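You operate a simulated robot arm through the tools that you are given. There is no shell and no other tool. Be economical: measure what you need, move in short steps, check, and stop when the job is done.

You are at the controls of a simulated robot arm. One attempt, no reset.

JOB
Put two of the white bulbs from the top of the trestle table on the letter ream.

The check looks at the end state, three seconds after you hand in, the way a careful person would. Anything else that was tipped, shoved, dropped, spilled or broken makes it a failure.

ROBOT AND FRAMES
A 7-joint arm with a two-finger parallel gripper, fixed in place. Base frame: the origin is at the foot of the arm, x ahead of it, y to its left, z up; the work surface is at about z = 760. Units: mm, rad, N and s.
With the tool pointing down near the work surface it reaches from about 200 to 680 mm from the base axis. Its first joint turns from -1.152 to 1.152 rad. Payload 2.4 kg.
The TCP is the grasp point between the finger pads, 30 mm short of the fingertips. In the tool frame z runs along the fingers and y along their closing line. Largest opening 94 mm; finger width 28, thickness 10; the body of the gripper, 50 by 96 mm, starts 55 mm behind the TCP.
Orientation is told as [roll, pitch, yaw] about the base's x, y, z axes, in that order, counted from this pose: with the fingers straight down and closing along the base's y, the tool's x points along the base's -x, its y along +y and its z along -z.

CONTROLS
- The arm moves only by the tool servo_tool. Its argument "steps" is a list of rows, each an object of numbers (a shift or turn left out is 0, a gripper value left out holds the last): "ax", "ay", "az": the turn, a rotation vector about the tool's x, y, z in rad; "x", "y", "z": the shift along the tool's x, y, z in mm; "claw": the finger opening in mm, from 0 to 94. In form: [{"ax": .., "ay": .., "az": .., "x": .., "y": .., "z": .., "claw": ..}, ...]. A call has 1 to 8 rows; each row is the pose to reach, as a shift and turn from the pose commanded when the call began, along the tool's axes at that moment. A row lasts 0.2 s, in which the tool goes at most 50 mm and 0.15 rad; a call with a longer step from one row to the next is refused whole, and so is a gripper value outside its range. Where a pose cannot be reached the arm comes as near as it can. A force on the tool above 40 N (or 10 N above the force at the start of the call, whichever is more), or a blocked arm, ends the call early, and 0.2 s more pass. Each finger travels about 153 mm/s and halts on what it meets, pressing with about 44 N; the grip force reading is that of the motor and also rises with nothing between the fingers. The clock runs only during rows and for 0.2 s after the last one: add rows that repeat a pose to give the fingers time. It gives the time, the measured TCP pose, the force on the tool (base axes), the opening and the grip force at its end, in the units of the frame above (readings bear some noise).
- Cameras (640 x 400 px; columns grow to the right, rows downward): "scene" is fixed at [41.5, 473.3, 1442.9]; the picture's right is [-0.67, -0.74, 0.00], its down [-0.48, 0.43, -0.76] and it looks along [0.57, -0.51, -0.65] (base axes); focal length 346 px, centre (320, 200). "wrist" rides on the gripper at [-37, 0, -58] in the tool frame; the picture's right is [0.00, -1.00, 0.00], its down [0.97, 0.00, -0.24] and it looks along [0.24, 0.00, 0.97] (tool axes); focal length 218 px, centre (320, 200).
- capture(camera): a new picture of that camera. The clock stands still meanwhile.
- point_at(camera, pixels): for up to 12 pixels [column, row] of the newest picture of that camera ("zoom" is the newest enlarged one), the place [x, y, z] in the base frame of the surface seen there, good to about 2 mm, but the place of the scene camera against the robot may be out by one fixed shift of up to 18 mm in any direction. The clock stands still meanwhile.
- inspect(camera, box): a new picture of the part [left, top, right, bottom] of that camera's present view, enlarged. The clock stands still meanwhile.
- hand_in(): hands the job in; it is judged then, once.

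Work in short steps. Measure before you move; look again where a grasp or a placing could have gone wrong, and mend it. You have 60 turns and 30 pictures in all, those below and enlarged ones among them. Open the gripper and draw the arm clear of the work before you hand the job in, unless the task says otherwise; then end with one line.

The tools are called after "Call:" as a command line: name --argument value ..., lists and objects as JSON in quotes. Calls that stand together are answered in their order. servo_tool: Moves the arm, as the interface text tells. Its arguments: {"type":"object","properties":{"steps":{"type":"array","items":{"type":"object","properties":{"ax":{"type":"number"},"ay":{"type":"number"},"az":{"type":"number"},"x":{"type":"number"},"y":{"type":"number"},"z":{"type":"number"},"claw":{"type":"number"}}}}},"required":["steps"]} The other tools are called the same way: capture (camera) takes a picture; point_at (camera, pixels) gives the place of the surface under pixels of a picture; inspect (camera, box) takes an enlarged picture of a part of a camera's view; hand_in () hands the job in.

At the start:

```text
t: 0.0
eef_pos: [361.5, 54.0, 1064.7]
orientation: [0.001, 0.0, -0.001]
contact_force: [-0.4, 0.2, -0.1]
grip_width: 94.3
gripper_force: 0.0
```

scene: 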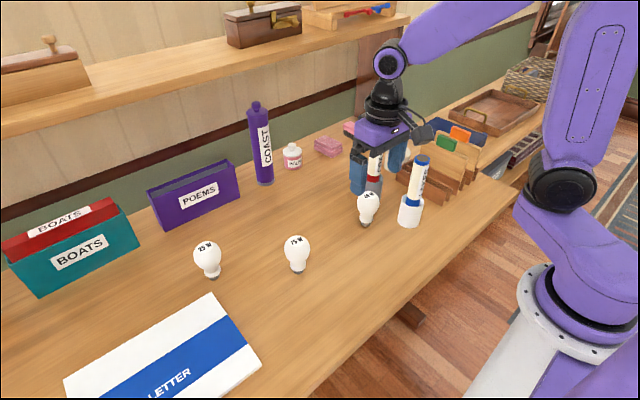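
wrist: 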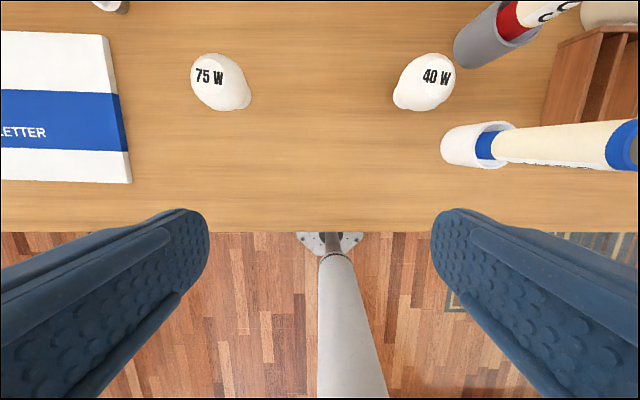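

The scene shows three bulbs (about [207,258], [297,253], [367,208]) and the ream at about [165,350]. I'll measure them with both cameras to find the scene camera's shift.

Call:
point_at --camera "wrist" --pixels '[[220, 80], [245, 100], [425, 85], [400, 100], [105, 40], [130, 180], [60, 120], [10, 40], [10, 178], [250, 150], [110, 5], [480, 145]]'

Call:
point_at --camera "scene" --pixels '[[297, 250], [297, 270], [207, 255], [212, 275], [367, 205], [365, 224], [213, 294], [261, 364], [66, 382], [180, 340], [297, 238], [207, 243]]'

Call:
inspect --camera "scene" --box '[180, 170, 440, 332]'

```text
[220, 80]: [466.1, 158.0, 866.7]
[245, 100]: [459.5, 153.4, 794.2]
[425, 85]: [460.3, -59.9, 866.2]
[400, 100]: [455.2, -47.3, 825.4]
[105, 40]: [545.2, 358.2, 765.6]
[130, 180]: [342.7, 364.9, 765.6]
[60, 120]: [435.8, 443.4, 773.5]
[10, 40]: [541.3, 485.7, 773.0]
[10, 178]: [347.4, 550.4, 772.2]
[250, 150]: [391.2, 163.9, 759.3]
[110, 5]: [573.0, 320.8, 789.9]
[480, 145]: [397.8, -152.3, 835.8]
```

```text
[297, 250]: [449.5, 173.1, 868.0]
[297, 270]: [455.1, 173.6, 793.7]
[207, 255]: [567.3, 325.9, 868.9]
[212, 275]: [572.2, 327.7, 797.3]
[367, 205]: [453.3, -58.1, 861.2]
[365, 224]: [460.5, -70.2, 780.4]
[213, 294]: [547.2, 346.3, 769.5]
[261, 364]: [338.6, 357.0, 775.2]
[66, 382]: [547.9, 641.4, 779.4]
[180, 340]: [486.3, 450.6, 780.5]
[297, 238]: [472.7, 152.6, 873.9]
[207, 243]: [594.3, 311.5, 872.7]
```

```text
2.46 times, centred on (310, 251) of scene
```

zoom: 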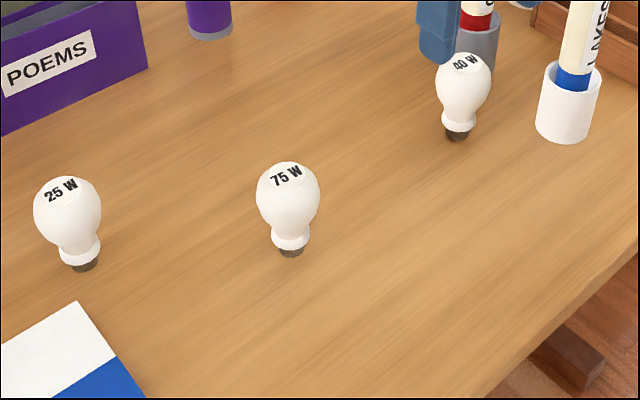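

The 75 W bulb is near (463,160), its top at z≈874; the ream top is z≈773, spanning x 340–547 and y 357–645. I move above the 75 W bulb, staying high, to measure it closely with the wrist camera.

Call:
servo_tool --steps '[{"x": -25, "y": 26, "z": 16}, {"x": -50, "y": 52, "z": 32}, {"x": -75, "y": 79, "z": 48}, {"x": -101, "y": 106, "z": 64}, {"x": -101, "y": 106, "z": 64}]'

Call:
capture --camera "wrist"

```text
t: 1.2
eef_pos: [463.6, 159.4, 999.0]
orientation: [-0.002, 0.001, 0.0]
contact_force: [-0.2, -0.4, -0.7]
grip_width: 94.0
gripper_force: 0.1
```

```text
26 pictures are left
```

wrist: 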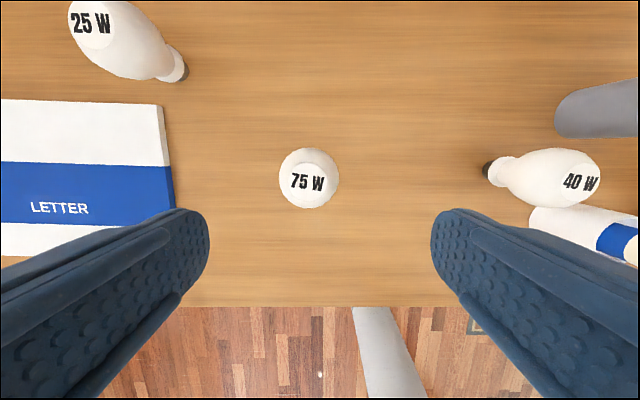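

The 75 W bulb sits at pixels 279–340 × 147–208. I measure its rim and top.

Call:
point_at --camera "wrist" --pixels '[[308, 180], [281, 178], [338, 178], [309, 149], [309, 206], [285, 178], [334, 178], [292, 180], [325, 180], [178, 70], [498, 170], [165, 110]]'

Call:
point_at --camera "zoom" --pixels '[[257, 198], [319, 198], [290, 163], [273, 237], [309, 237], [290, 256], [35, 212], [100, 212], [68, 180], [82, 268]]'

```text
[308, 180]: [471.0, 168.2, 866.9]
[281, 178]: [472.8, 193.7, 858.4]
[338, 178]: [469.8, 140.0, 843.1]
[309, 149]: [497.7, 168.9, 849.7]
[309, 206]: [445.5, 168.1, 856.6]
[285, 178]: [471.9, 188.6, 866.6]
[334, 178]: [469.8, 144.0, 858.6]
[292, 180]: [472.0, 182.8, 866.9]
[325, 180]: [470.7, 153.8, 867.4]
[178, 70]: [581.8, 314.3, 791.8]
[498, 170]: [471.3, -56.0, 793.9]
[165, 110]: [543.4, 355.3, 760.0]
```

```text
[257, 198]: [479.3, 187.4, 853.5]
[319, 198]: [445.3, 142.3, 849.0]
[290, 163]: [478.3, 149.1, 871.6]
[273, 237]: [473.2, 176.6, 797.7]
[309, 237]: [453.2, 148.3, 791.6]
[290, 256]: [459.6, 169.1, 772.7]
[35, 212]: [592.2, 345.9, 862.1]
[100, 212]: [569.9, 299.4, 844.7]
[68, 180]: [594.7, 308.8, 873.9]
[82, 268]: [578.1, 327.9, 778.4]
```

The 75 W bulb's centre is ≈(471,167), its diameter ≈56, its flat top at z≈867 and its widest part at z≈845. I align and descend with the fingers open.

Call:
servo_tool --steps '[{"x": -7.5, "y": 7.8}, {"x": -7.5, "y": 7.8, "z": 40}, {"x": -7.5, "y": 7.8, "z": 80}, {"x": -7.5, "y": 7.8, "z": 115}, {"x": -7.5, "y": 7.8, "z": 140}, {"x": -7.5, "y": 7.8, "z": 156}, {"x": -7.5, "y": 7.8, "z": 156}]'

Call:
capture --camera "wrist"

```text
t: 2.8
eef_pos: [470.9, 167.0, 843.7]
orientation: [-0.001, 0.0, 0.0]
contact_force: [0.4, -0.4, -0.1]
grip_width: 94.1
gripper_force: 0.0
```

```text
25 pictures are left
```

wrist: 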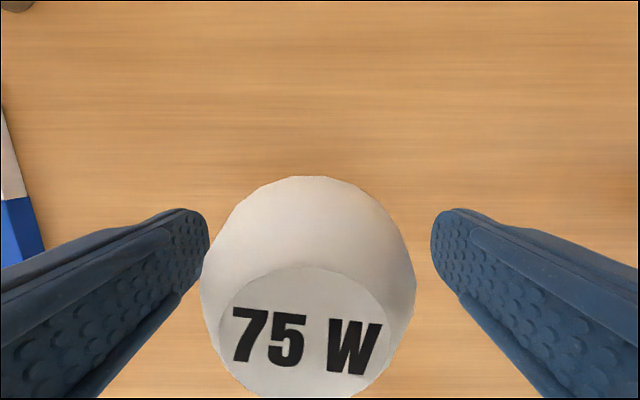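

The bulb is about 12 px (3 mm) left of centre, so I shift +3 mm in y and close gently.

Call:
servo_tool --steps '[{"y": 3, "claw": 94}, {"y": 3, "claw": 70}, {"y": 3, "claw": 60}, {"y": 3, "claw": 54}, {"y": 3, "claw": 50}, {"y": 3, "claw": 50}]'

```text
t: 4.2
eef_pos: [471.0, 171.0, 843.5]
orientation: [0.001, -0.001, 0.0]
contact_force: [-0.3, 1.0, -0.8]
grip_width: 58.9
gripper_force: 17.5
```

The grip is holding at 58.9 mm with 17.5 N. I tighten slightly and lift a little to check.

Call:
servo_tool --steps '[{"claw": 44}, {"claw": 44}, {"z": -15}, {"z": -40}, {"z": -80}, {"z": -100}, {"z": -100}]'

Call:
capture --camera "wrist"

Call:
capture --camera "scene"

```text
t: 5.8
eef_pos: [471.0, 171.5, 944.2]
orientation: [0.0, -0.001, 0.003]
contact_force: [0.5, 0.5, 0.1]
grip_width: 43.8
gripper_force: 0.1
```

```text
24 pictures are left
```

wrist: 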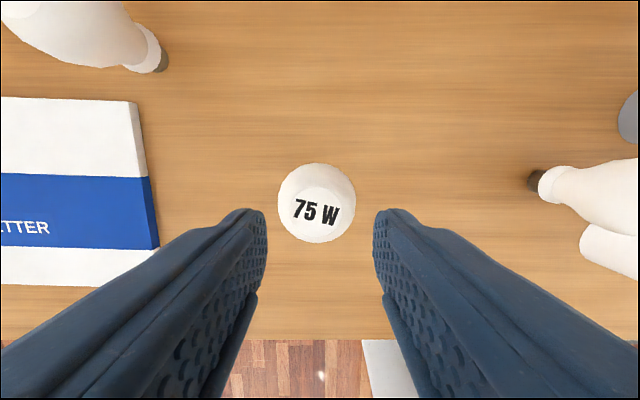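

```text
23 pictures are left
```

scene: 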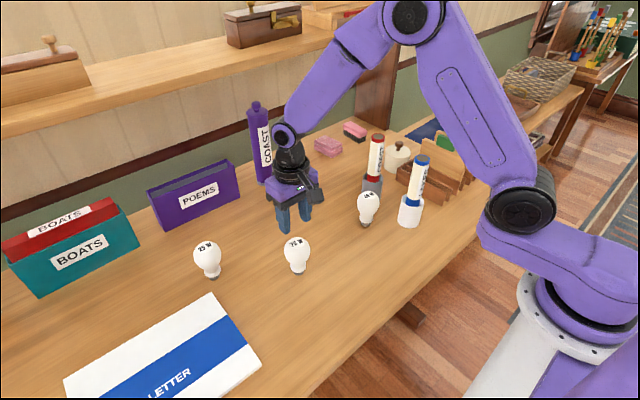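

The fingers slipped off and the bulb is still standing at [316,205]. I measure its profile again to find the grasp error.

Call:
point_at --camera "wrist" --pixels '[[317, 210], [280, 203], [353, 203], [316, 166], [316, 240], [316, 192], [316, 235], [295, 210], [340, 210], [316, 175]]'

Call:
inspect --camera "scene" --box '[257, 225, 337, 285]'

```text
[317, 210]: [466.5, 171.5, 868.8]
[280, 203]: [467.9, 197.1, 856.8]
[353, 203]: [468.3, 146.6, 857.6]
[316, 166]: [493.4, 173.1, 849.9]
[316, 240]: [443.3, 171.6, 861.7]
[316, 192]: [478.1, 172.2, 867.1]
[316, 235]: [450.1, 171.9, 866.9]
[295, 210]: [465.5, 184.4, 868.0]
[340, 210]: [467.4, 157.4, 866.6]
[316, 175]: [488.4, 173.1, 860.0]
```

```text
6.67 times, centred on (297, 255) of scene
```

zoom: 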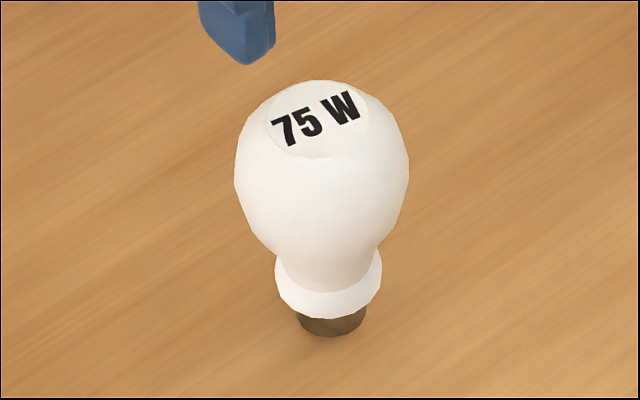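

Call:
point_at --camera "zoom" --pixels '[[320, 140], [320, 170], [320, 200], [320, 230], [320, 260], [322, 280], [325, 295], [328, 310], [330, 330], [332, 350], [238, 165], [405, 165]]'

```text
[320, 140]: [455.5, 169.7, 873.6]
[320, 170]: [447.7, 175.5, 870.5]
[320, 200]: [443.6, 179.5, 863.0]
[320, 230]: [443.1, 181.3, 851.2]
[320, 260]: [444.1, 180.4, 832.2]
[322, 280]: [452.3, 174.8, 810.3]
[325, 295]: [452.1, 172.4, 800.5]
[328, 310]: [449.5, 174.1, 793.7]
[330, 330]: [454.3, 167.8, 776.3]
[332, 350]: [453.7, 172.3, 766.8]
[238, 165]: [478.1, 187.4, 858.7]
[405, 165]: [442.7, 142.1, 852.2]
```

The bulb shifted to about (465.5,172), with its widest part near z≈837: I had gripped a bit high and about 5 mm off in x. I reopen, recentre and go down to z≈825 (palm at 880, bulb top at 867).

Call:
servo_tool --steps '[{"x": 5, "y": 1, "claw": 94}, {"x": 5, "y": 1, "claw": 94}, {"x": 5, "y": 1, "z": 45}, {"x": 5, "y": 1, "z": 85}, {"x": 5, "y": 1, "z": 110}, {"x": 5, "y": 1, "z": 119.5}, {"x": 5, "y": 1, "z": 119.5}]'

Call:
capture --camera "wrist"

```text
t: 7.4
eef_pos: [467.0, 169.8, 824.1]
orientation: [-0.001, 0.0, 0.0]
contact_force: [-0.9, 0.8, 0.5]
grip_width: 94.0
gripper_force: 0.1
```

```text
21 pictures are left
```

wrist: 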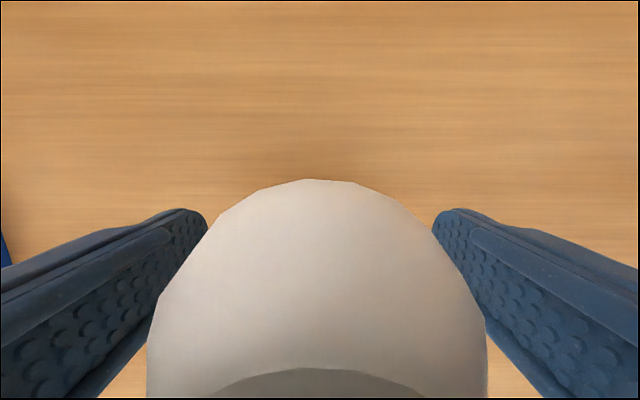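

The bulb is centred in column (≈320). I close in steps and watch the width.

Call:
servo_tool --steps '[{"claw": 75}, {"claw": 62}, {"claw": 55}, {"claw": 50}, {"claw": 50}]'

Call:
servo_tool --steps '[{"claw": 40}, {"claw": 30}, {"claw": 30}]'

Call:
capture --camera "wrist"

```text
t: 8.6
eef_pos: [465.1, 171.0, 823.7]
orientation: [0.001, -0.001, -0.001]
contact_force: [-0.9, 0.2, 0.3]
grip_width: 58.6
gripper_force: 17.6
```

```text
t: 9.4
eef_pos: [466.0, 170.5, 823.6]
orientation: [0.0, -0.002, 0.0]
contact_force: [0.7, 0.1, 0.0]
grip_width: 58.6
gripper_force: 17.6
```

```text
20 pictures are left
```

wrist: 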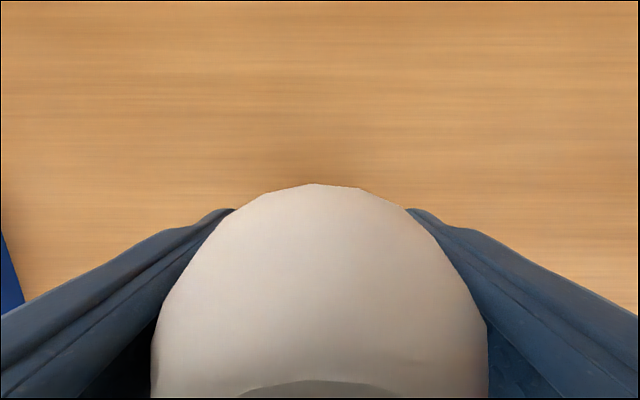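

The grip is stable at 58.6 mm. I lift slowly and check.

Call:
servo_tool --steps '[{"z": -3}, {"z": -6}, {"z": -9}, {"z": -12}, {"z": -15}, {"z": -15}]'

Call:
inspect --camera "scene" --box '[237, 195, 357, 285]'

```text
t: 10.8
eef_pos: [465.4, 171.4, 840.0]
orientation: [-0.001, 0.001, 0.001]
contact_force: [0.2, -0.1, -1.0]
grip_width: 58.6
gripper_force: 18.0
```

```text
4.44 times, centred on (297, 240) of scene
```

zoom: 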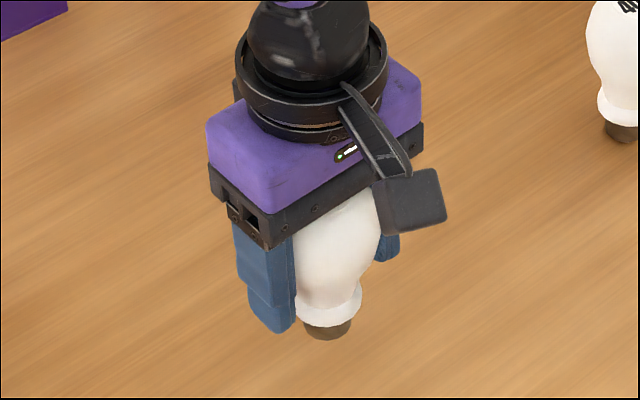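

The bulb seems to be rising with the gripper (base now at about row 272, was 275). I lift further and check again.

Call:
servo_tool --steps '[{"z": -8}, {"z": -18}, {"z": -30}, {"z": -45}, {"z": -60}, {"z": -75}, {"z": -75}]'

Call:
inspect --camera "scene" --box '[237, 175, 357, 285]'

```text
t: 12.4
eef_pos: [464.9, 171.2, 915.3]
orientation: [0.0, -0.001, 0.002]
contact_force: [0.1, -0.5, -0.9]
grip_width: 58.9
gripper_force: 18.0
```

```text
3.64 times, centred on (297, 230) of scene
```

zoom: 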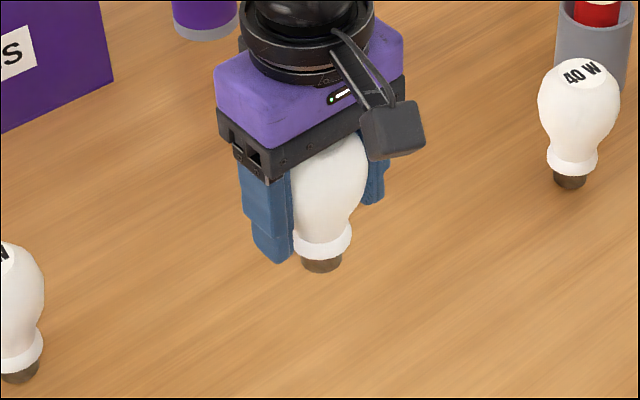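

The 75 W bulb is held. It stood on the table at TCP z 824, so release over the ream is z≈838. I carry it at height to about (388,430).

Call:
servo_tool --steps '[{"x": 5, "y": 18}, {"x": 16, "y": 55}, {"x": 29, "y": 100}, {"x": 43, "y": 147}, {"x": 57, "y": 194}, {"x": 69, "y": 232}, {"x": 76, "y": 254}, {"x": 78, "y": 259}]'

Call:
capture --camera "scene"

Call:
capture --camera "wrist"

```text
t: 14.2
eef_pos: [388.0, 430.5, 914.5]
orientation: [-0.002, 0.001, 0.001]
contact_force: [0.1, 0.5, 0.5]
grip_width: 58.5
gripper_force: 18.3
```

```text
17 pictures are left
```

scene: 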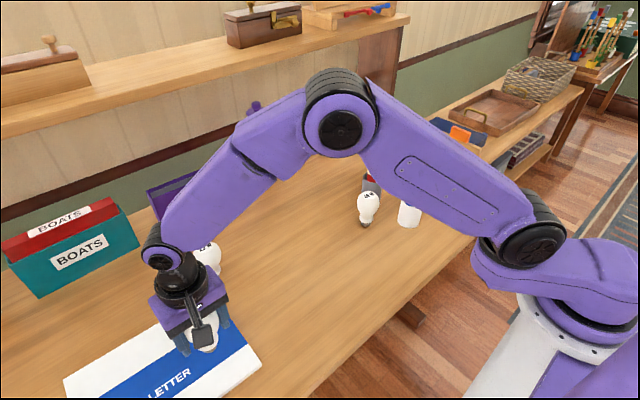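

```text
16 pictures are left
```

wrist: 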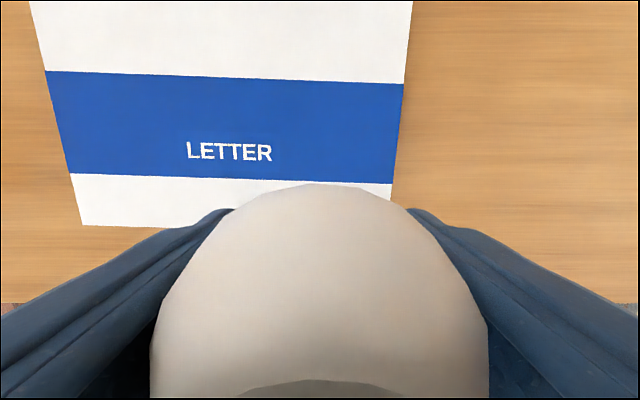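

The bulb is over the near part of the ream. I check the ream's edges in the wrist view before lowering.

Call:
point_at --camera "wrist" --pixels '[[85, 222], [140, 223], [388, 190], [400, 110], [130, 180], [410, 10], [100, 200], [360, 160], [38, 10], [420, 200]]'

```text
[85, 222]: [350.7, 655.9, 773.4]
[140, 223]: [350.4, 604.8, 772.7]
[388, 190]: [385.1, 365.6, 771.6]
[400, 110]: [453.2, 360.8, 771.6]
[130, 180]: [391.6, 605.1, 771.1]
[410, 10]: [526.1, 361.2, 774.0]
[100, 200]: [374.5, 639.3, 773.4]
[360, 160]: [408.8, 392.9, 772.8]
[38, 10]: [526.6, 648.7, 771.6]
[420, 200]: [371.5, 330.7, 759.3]
```

The near edge is at x≈347 and the top at z≈772.5. I shift 8 mm deeper onto the ream and lower to z≈838.

Call:
servo_tool --steps '[{"x": -8, "z": 15}, {"x": -8, "z": 35}, {"x": -8, "z": 52}, {"x": -8, "z": 64}, {"x": -8, "z": 71}, {"x": -8, "z": 75}, {"x": -8, "z": 76.5}, {"x": -8, "z": 76.5}]'

Call:
inspect --camera "scene" --box '[130, 280, 270, 390]'

```text
t: 16.0
eef_pos: [395.1, 429.3, 837.6]
orientation: [0.0, 0.0, 0.001]
contact_force: [-0.6, -0.4, -0.6]
grip_width: 58.7
gripper_force: 18.2
```

```text
3.64 times, centred on (200, 335) of scene
```

zoom: 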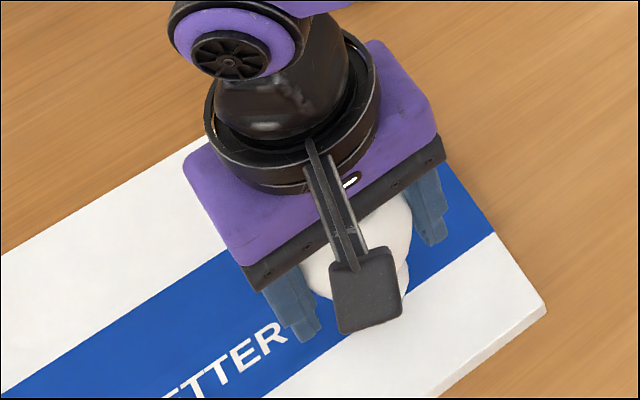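

The bulb should be about touching the ream. I measure the hanging block in front of the gripper at zoom [365,290], for later clearance, and touch down gently.

Call:
point_at --camera "zoom" --pixels '[[365, 260], [365, 325], [335, 330], [398, 315], [395, 250], [335, 265], [270, 285], [440, 160], [320, 330], [400, 285]]'

Call:
servo_tool --steps '[{"z": 0.7}, {"z": 1.2}, {"z": 1.2}]'

```text
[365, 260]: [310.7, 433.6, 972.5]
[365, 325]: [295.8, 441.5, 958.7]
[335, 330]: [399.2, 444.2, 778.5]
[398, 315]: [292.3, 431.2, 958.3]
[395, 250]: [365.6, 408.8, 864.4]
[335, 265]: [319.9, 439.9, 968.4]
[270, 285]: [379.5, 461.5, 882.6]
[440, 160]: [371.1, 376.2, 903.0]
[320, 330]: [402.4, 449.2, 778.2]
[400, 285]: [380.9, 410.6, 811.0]
```

```text
t: 16.8
eef_pos: [395.4, 429.2, 836.8]
orientation: [0.001, 0.0, 0.001]
contact_force: [0.3, 0.2, -0.9]
grip_width: 58.4
gripper_force: 18.1
```

The block is high up (z≈955+), so it is no problem. I lower another millimetre to feel for contact.

Call:
servo_tool --steps '[{"z": 0.6}, {"z": 1.2}, {"z": 1.2}]'

```text
t: 17.6
eef_pos: [395.0, 429.8, 836.2]
orientation: [0.0, 0.002, 0.0]
contact_force: [-0.7, -2.2, 5.4]
grip_width: 58.9
gripper_force: 18.2
```

Contact is felt (5.4 N up), so I back off 0.8 mm, open slowly and evenly, then rise.

Call:
servo_tool --steps '[{"z": -0.8}, {"z": -0.8, "claw": 60}, {"z": -0.8, "claw": 66}, {"z": -0.8, "claw": 78}, {"z": -0.8, "claw": 94}, {"z": -0.8, "claw": 94}]'

Call:
capture --camera "wrist"

```text
t: 19.0
eef_pos: [395.4, 430.6, 837.0]
orientation: [0.0, -0.001, 0.003]
contact_force: [0.6, 0.8, 0.5]
grip_width: 94.4
gripper_force: 0.1
```

```text
14 pictures are left
```

wrist: 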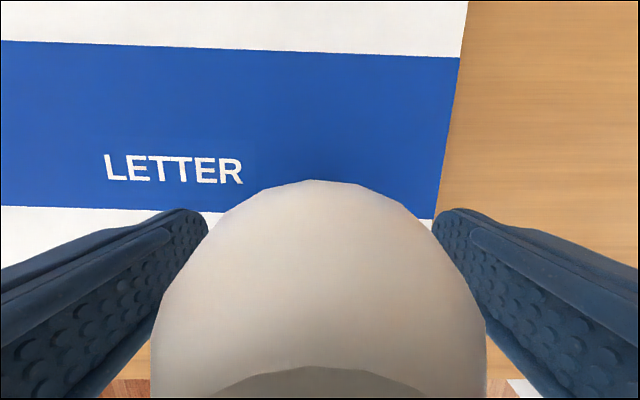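

The bulb stands free. I rise straight up, then look at the scene.

Call:
servo_tool --steps '[{"z": -15}, {"z": -50}, {"z": -90}, {"z": -125}, {"z": -125}]'

Call:
servo_tool --steps '[{"x": -40, "y": -26}, {"x": -75, "y": -49}, {"x": -110, "y": -72}, {"x": -145, "y": -95}, {"x": -165, "y": -108}, {"x": -165, "y": -108}]'

Call:
capture --camera "wrist"

Call:
capture --camera "scene"

```text
t: 20.2
eef_pos: [396.6, 430.6, 960.8]
orientation: [0.001, 0.001, 0.0]
contact_force: [-0.9, -0.3, -0.2]
grip_width: 94.2
gripper_force: 0.0
```

```text
t: 21.6
eef_pos: [562.1, 322.6, 961.0]
orientation: [0.0, -0.001, -0.001]
contact_force: [-0.5, 0.4, -0.4]
grip_width: 94.0
gripper_force: 0.1
```

```text
13 pictures are left
```

wrist: 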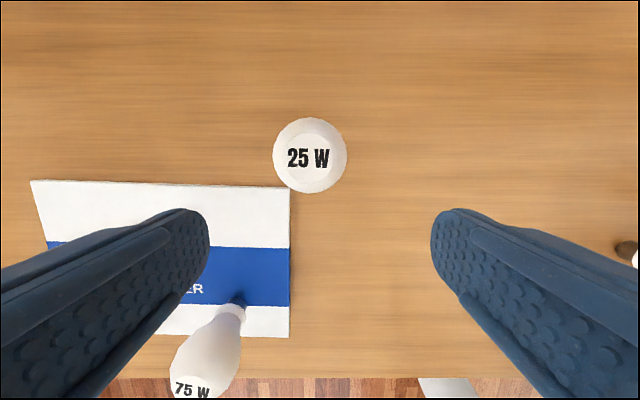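

```text
12 pictures are left
```

scene: 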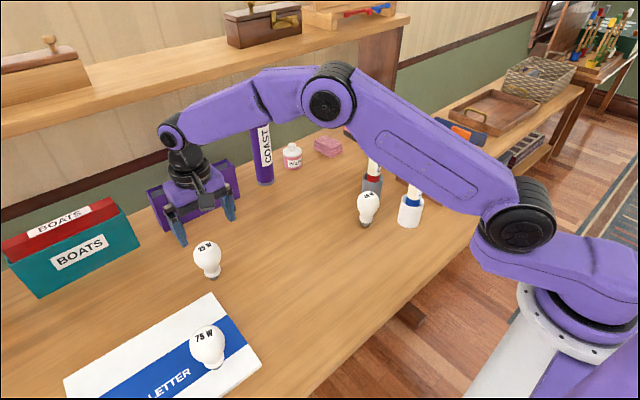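

The 75 W bulb stands on the ream at scene [207,347]. I measure the 25 W bulb at wrist [310,155].

Call:
point_at --camera "wrist" --pixels '[[308, 165], [275, 155], [345, 155], [310, 120], [310, 190], [310, 130], [310, 185], [280, 155], [340, 155], [310, 124]]'

```text
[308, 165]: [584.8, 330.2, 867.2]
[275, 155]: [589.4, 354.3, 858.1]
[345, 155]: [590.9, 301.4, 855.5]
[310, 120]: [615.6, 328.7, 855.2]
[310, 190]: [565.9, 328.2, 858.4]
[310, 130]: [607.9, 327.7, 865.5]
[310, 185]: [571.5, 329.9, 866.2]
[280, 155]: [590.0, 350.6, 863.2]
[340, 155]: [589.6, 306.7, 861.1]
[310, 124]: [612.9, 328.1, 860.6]
```

The 25 W centre is ≈(590,328), 675 mm from the base, near the reach limit. I move above it and check that the pose is actually reached.

Call:
servo_tool --steps '[{"x": -14, "y": 3}, {"x": -28, "y": 5.5}, {"x": -28, "y": 5.5, "z": 20}, {"x": -28, "y": 5.5, "z": 20}]'

```text
t: 22.6
eef_pos: [588.7, 328.4, 941.7]
orientation: [-0.001, 0.0, 0.003]
contact_force: [-0.1, 0.3, -0.3]
grip_width: 93.8
gripper_force: 0.1
```

The pose is reached with no tilt. I descend in steps to z≈825, keeping the fingers open.

Call:
servo_tool --steps '[{"z": 30}, {"z": 55}, {"z": 80}, {"z": 100}, {"z": 112}, {"z": 116.5}, {"z": 116.5}]'

Call:
capture --camera "wrist"

```text
t: 24.2
eef_pos: [587.5, 327.7, 823.2]
orientation: [-0.001, 0.0, 0.0]
contact_force: [-0.7, 0.4, 0.7]
grip_width: 93.7
gripper_force: 0.1
```

```text
11 pictures are left
```

wrist: 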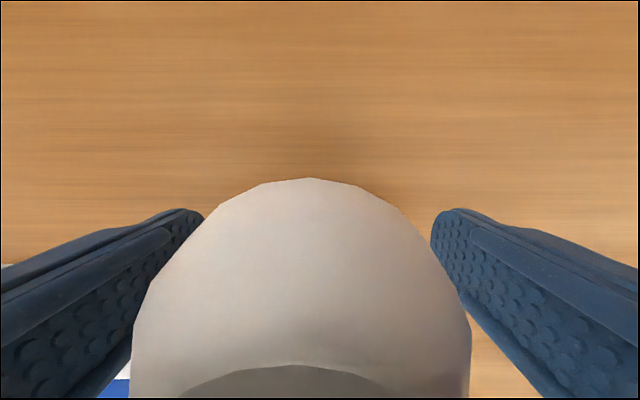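

The bulb is about 18 px left (≈3 mm); the x alignment matches the earlier good grasp. I shift +3 in y, then close.

Call:
servo_tool --steps '[{"y": 2.8}, {"y": 2.8, "claw": 75}, {"y": 2.8, "claw": 62}, {"y": 2.8, "claw": 55}, {"y": 2.8, "claw": 45}, {"y": 2.8, "claw": 30}, {"y": 2.8, "claw": 30}]'

Call:
servo_tool --steps '[{"z": -3}, {"z": -8}, {"z": -15}, {"z": -25}, {"z": -40}, {"z": -60}, {"z": -80}, {"z": -88}]'

Call:
capture --camera "scene"

```text
t: 25.8
eef_pos: [588.7, 330.5, 824.9]
orientation: [0.001, -0.002, 0.0]
contact_force: [-1.0, -0.2, 0.3]
grip_width: 58.7
gripper_force: 18.1
```

```text
t: 27.6
eef_pos: [589.3, 330.6, 913.4]
orientation: [-0.001, -0.002, 0.001]
contact_force: [-0.1, -0.6, -1.0]
grip_width: 58.9
gripper_force: 18.2
```

```text
10 pictures are left
```

scene: 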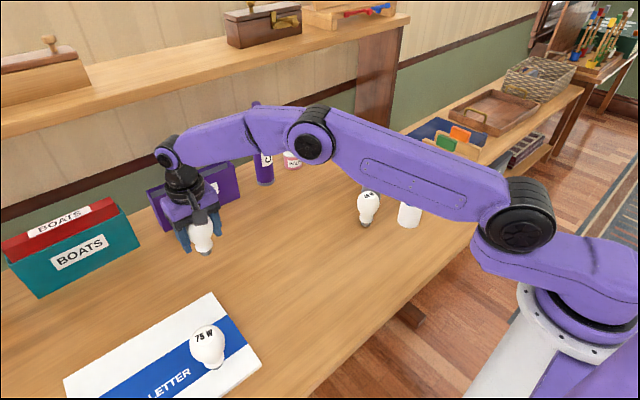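

The 25 W bulb is held and lifted. I carry it over the ream to about (490,425), 95 mm from the first bulb.

Call:
servo_tool --steps '[{"x": 8, "y": 8}, {"x": 25, "y": 24}, {"x": 48, "y": 46}, {"x": 70, "y": 67}, {"x": 88, "y": 84}, {"x": 97, "y": 93}, {"x": 99, "y": 95}, {"x": 99, "y": 95}]'

Call:
servo_tool --steps '[{"z": 15}, {"z": 35}, {"z": 52}, {"z": 64}, {"z": 70}, {"z": 73}, {"z": 74.5}, {"z": 74.5}]'

Call:
capture --camera "scene"

```text
t: 29.4
eef_pos: [490.1, 425.3, 911.8]
orientation: [-0.001, -0.001, 0.001]
contact_force: [0.7, 0.2, -1.5]
grip_width: 58.5
gripper_force: 18.1
```

```text
t: 31.2
eef_pos: [489.6, 425.3, 837.2]
orientation: [0.0, 0.0, 0.001]
contact_force: [-0.2, 0.6, -0.4]
grip_width: 58.7
gripper_force: 17.9
```

```text
9 pictures are left
```

scene: 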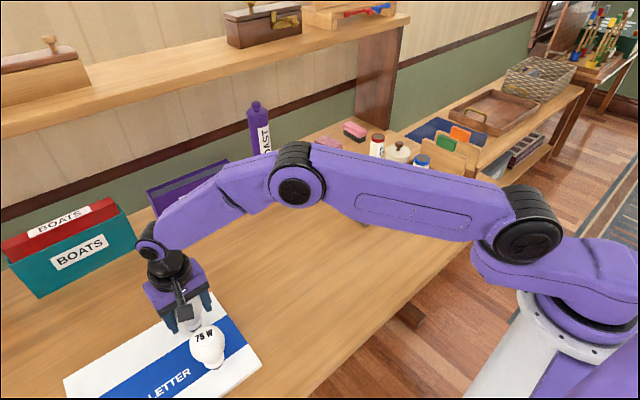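

I'm clear of the first bulb and just above contact. I feel for touch-down.

Call:
servo_tool --steps '[{"z": 0.6}, {"z": 1.1}, {"z": 1.1}]'

```text
t: 32.0
eef_pos: [490.9, 424.8, 837.8]
orientation: [-0.001, 0.0, -0.001]
contact_force: [0.9, -0.5, -1.2]
grip_width: 58.7
gripper_force: 17.9
```

No contact yet; I go a little further.

Call:
servo_tool --steps '[{"z": 0.6}, {"z": 1.2}, {"z": 1.2}]'

```text
t: 32.8
eef_pos: [490.5, 424.7, 836.3]
orientation: [-0.001, 0.0, 0.002]
contact_force: [-1.6, -0.6, 6.1]
grip_width: 59.0
gripper_force: 18.1
```

Contact at about 6 N. I back off 0.8 mm, open slowly and look.

Call:
servo_tool --steps '[{"z": -0.8}, {"z": -0.8, "claw": 60}, {"z": -0.8, "claw": 66}, {"z": -0.8, "claw": 78}, {"z": -0.8, "claw": 94}, {"z": -0.8, "claw": 94}]'

Call:
capture --camera "wrist"

```text
t: 34.2
eef_pos: [490.2, 425.9, 836.5]
orientation: [-0.001, -0.001, -0.001]
contact_force: [0.7, 0.2, -0.2]
grip_width: 94.0
gripper_force: 0.0
```

```text
8 pictures are left
```

wrist: 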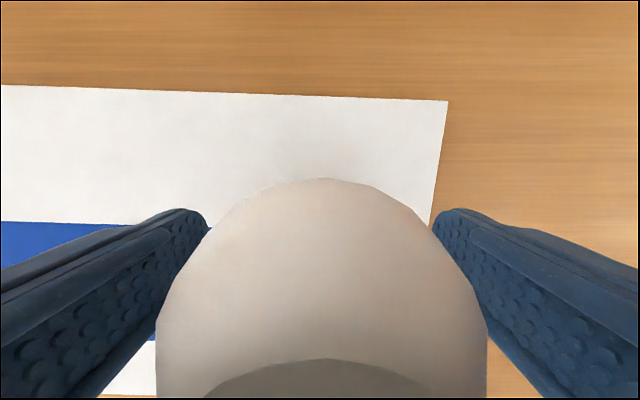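

The bulb stands free between the fingers. I rise straight up, move aside over empty table, and verify.

Call:
servo_tool --steps '[{"z": -15}, {"z": -50}, {"z": -90}, {"z": -130}, {"z": -140}, {"z": -140}]'

Call:
servo_tool --steps '[{"y": -30}, {"y": -75}, {"y": -120}, {"y": -165}, {"y": -210}, {"y": -240}, {"y": -240}]'

Call:
capture --camera "scene"

Call:
inspect --camera "scene" --box '[100, 260, 280, 390]'

```text
t: 35.6
eef_pos: [489.9, 424.3, 977.7]
orientation: [0.001, -0.001, -0.001]
contact_force: [-0.2, -0.6, 0.2]
grip_width: 93.9
gripper_force: 0.1
```

```text
t: 37.2
eef_pos: [490.1, 184.3, 976.1]
orientation: [0.002, 0.0, 0.001]
contact_force: [0.0, 0.4, 0.1]
grip_width: 93.7
gripper_force: 0.1
```

```text
7 pictures are left
```

scene: 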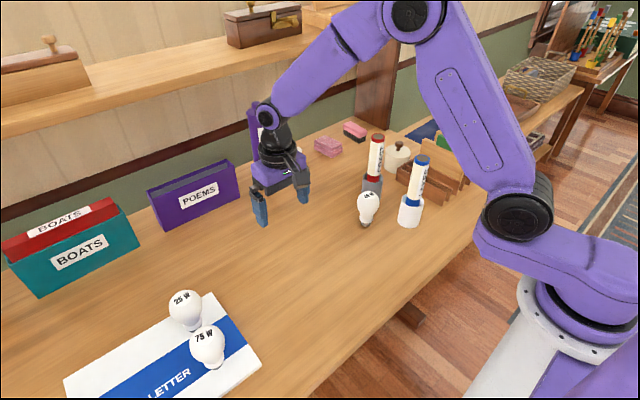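

```text
3.08 times, centred on (190, 325) of scene
```

zoom: 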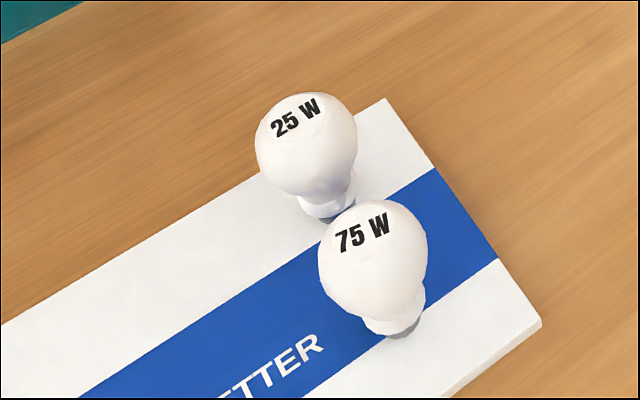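

Both bulbs stand upright on the ream, the ream hasn't moved, nothing else is disturbed, and the arm is clear. I hand in.

Call:
hand_in

```text
The job is handed in.
```

The 75 W and 25 W bulbs are standing upright on the letter ream, the arm is clear, and the last picture showed nothing else disturbed; on the first try at the 75 W bulb the grip slipped and nudged it a few millimetres, but it stayed standing.
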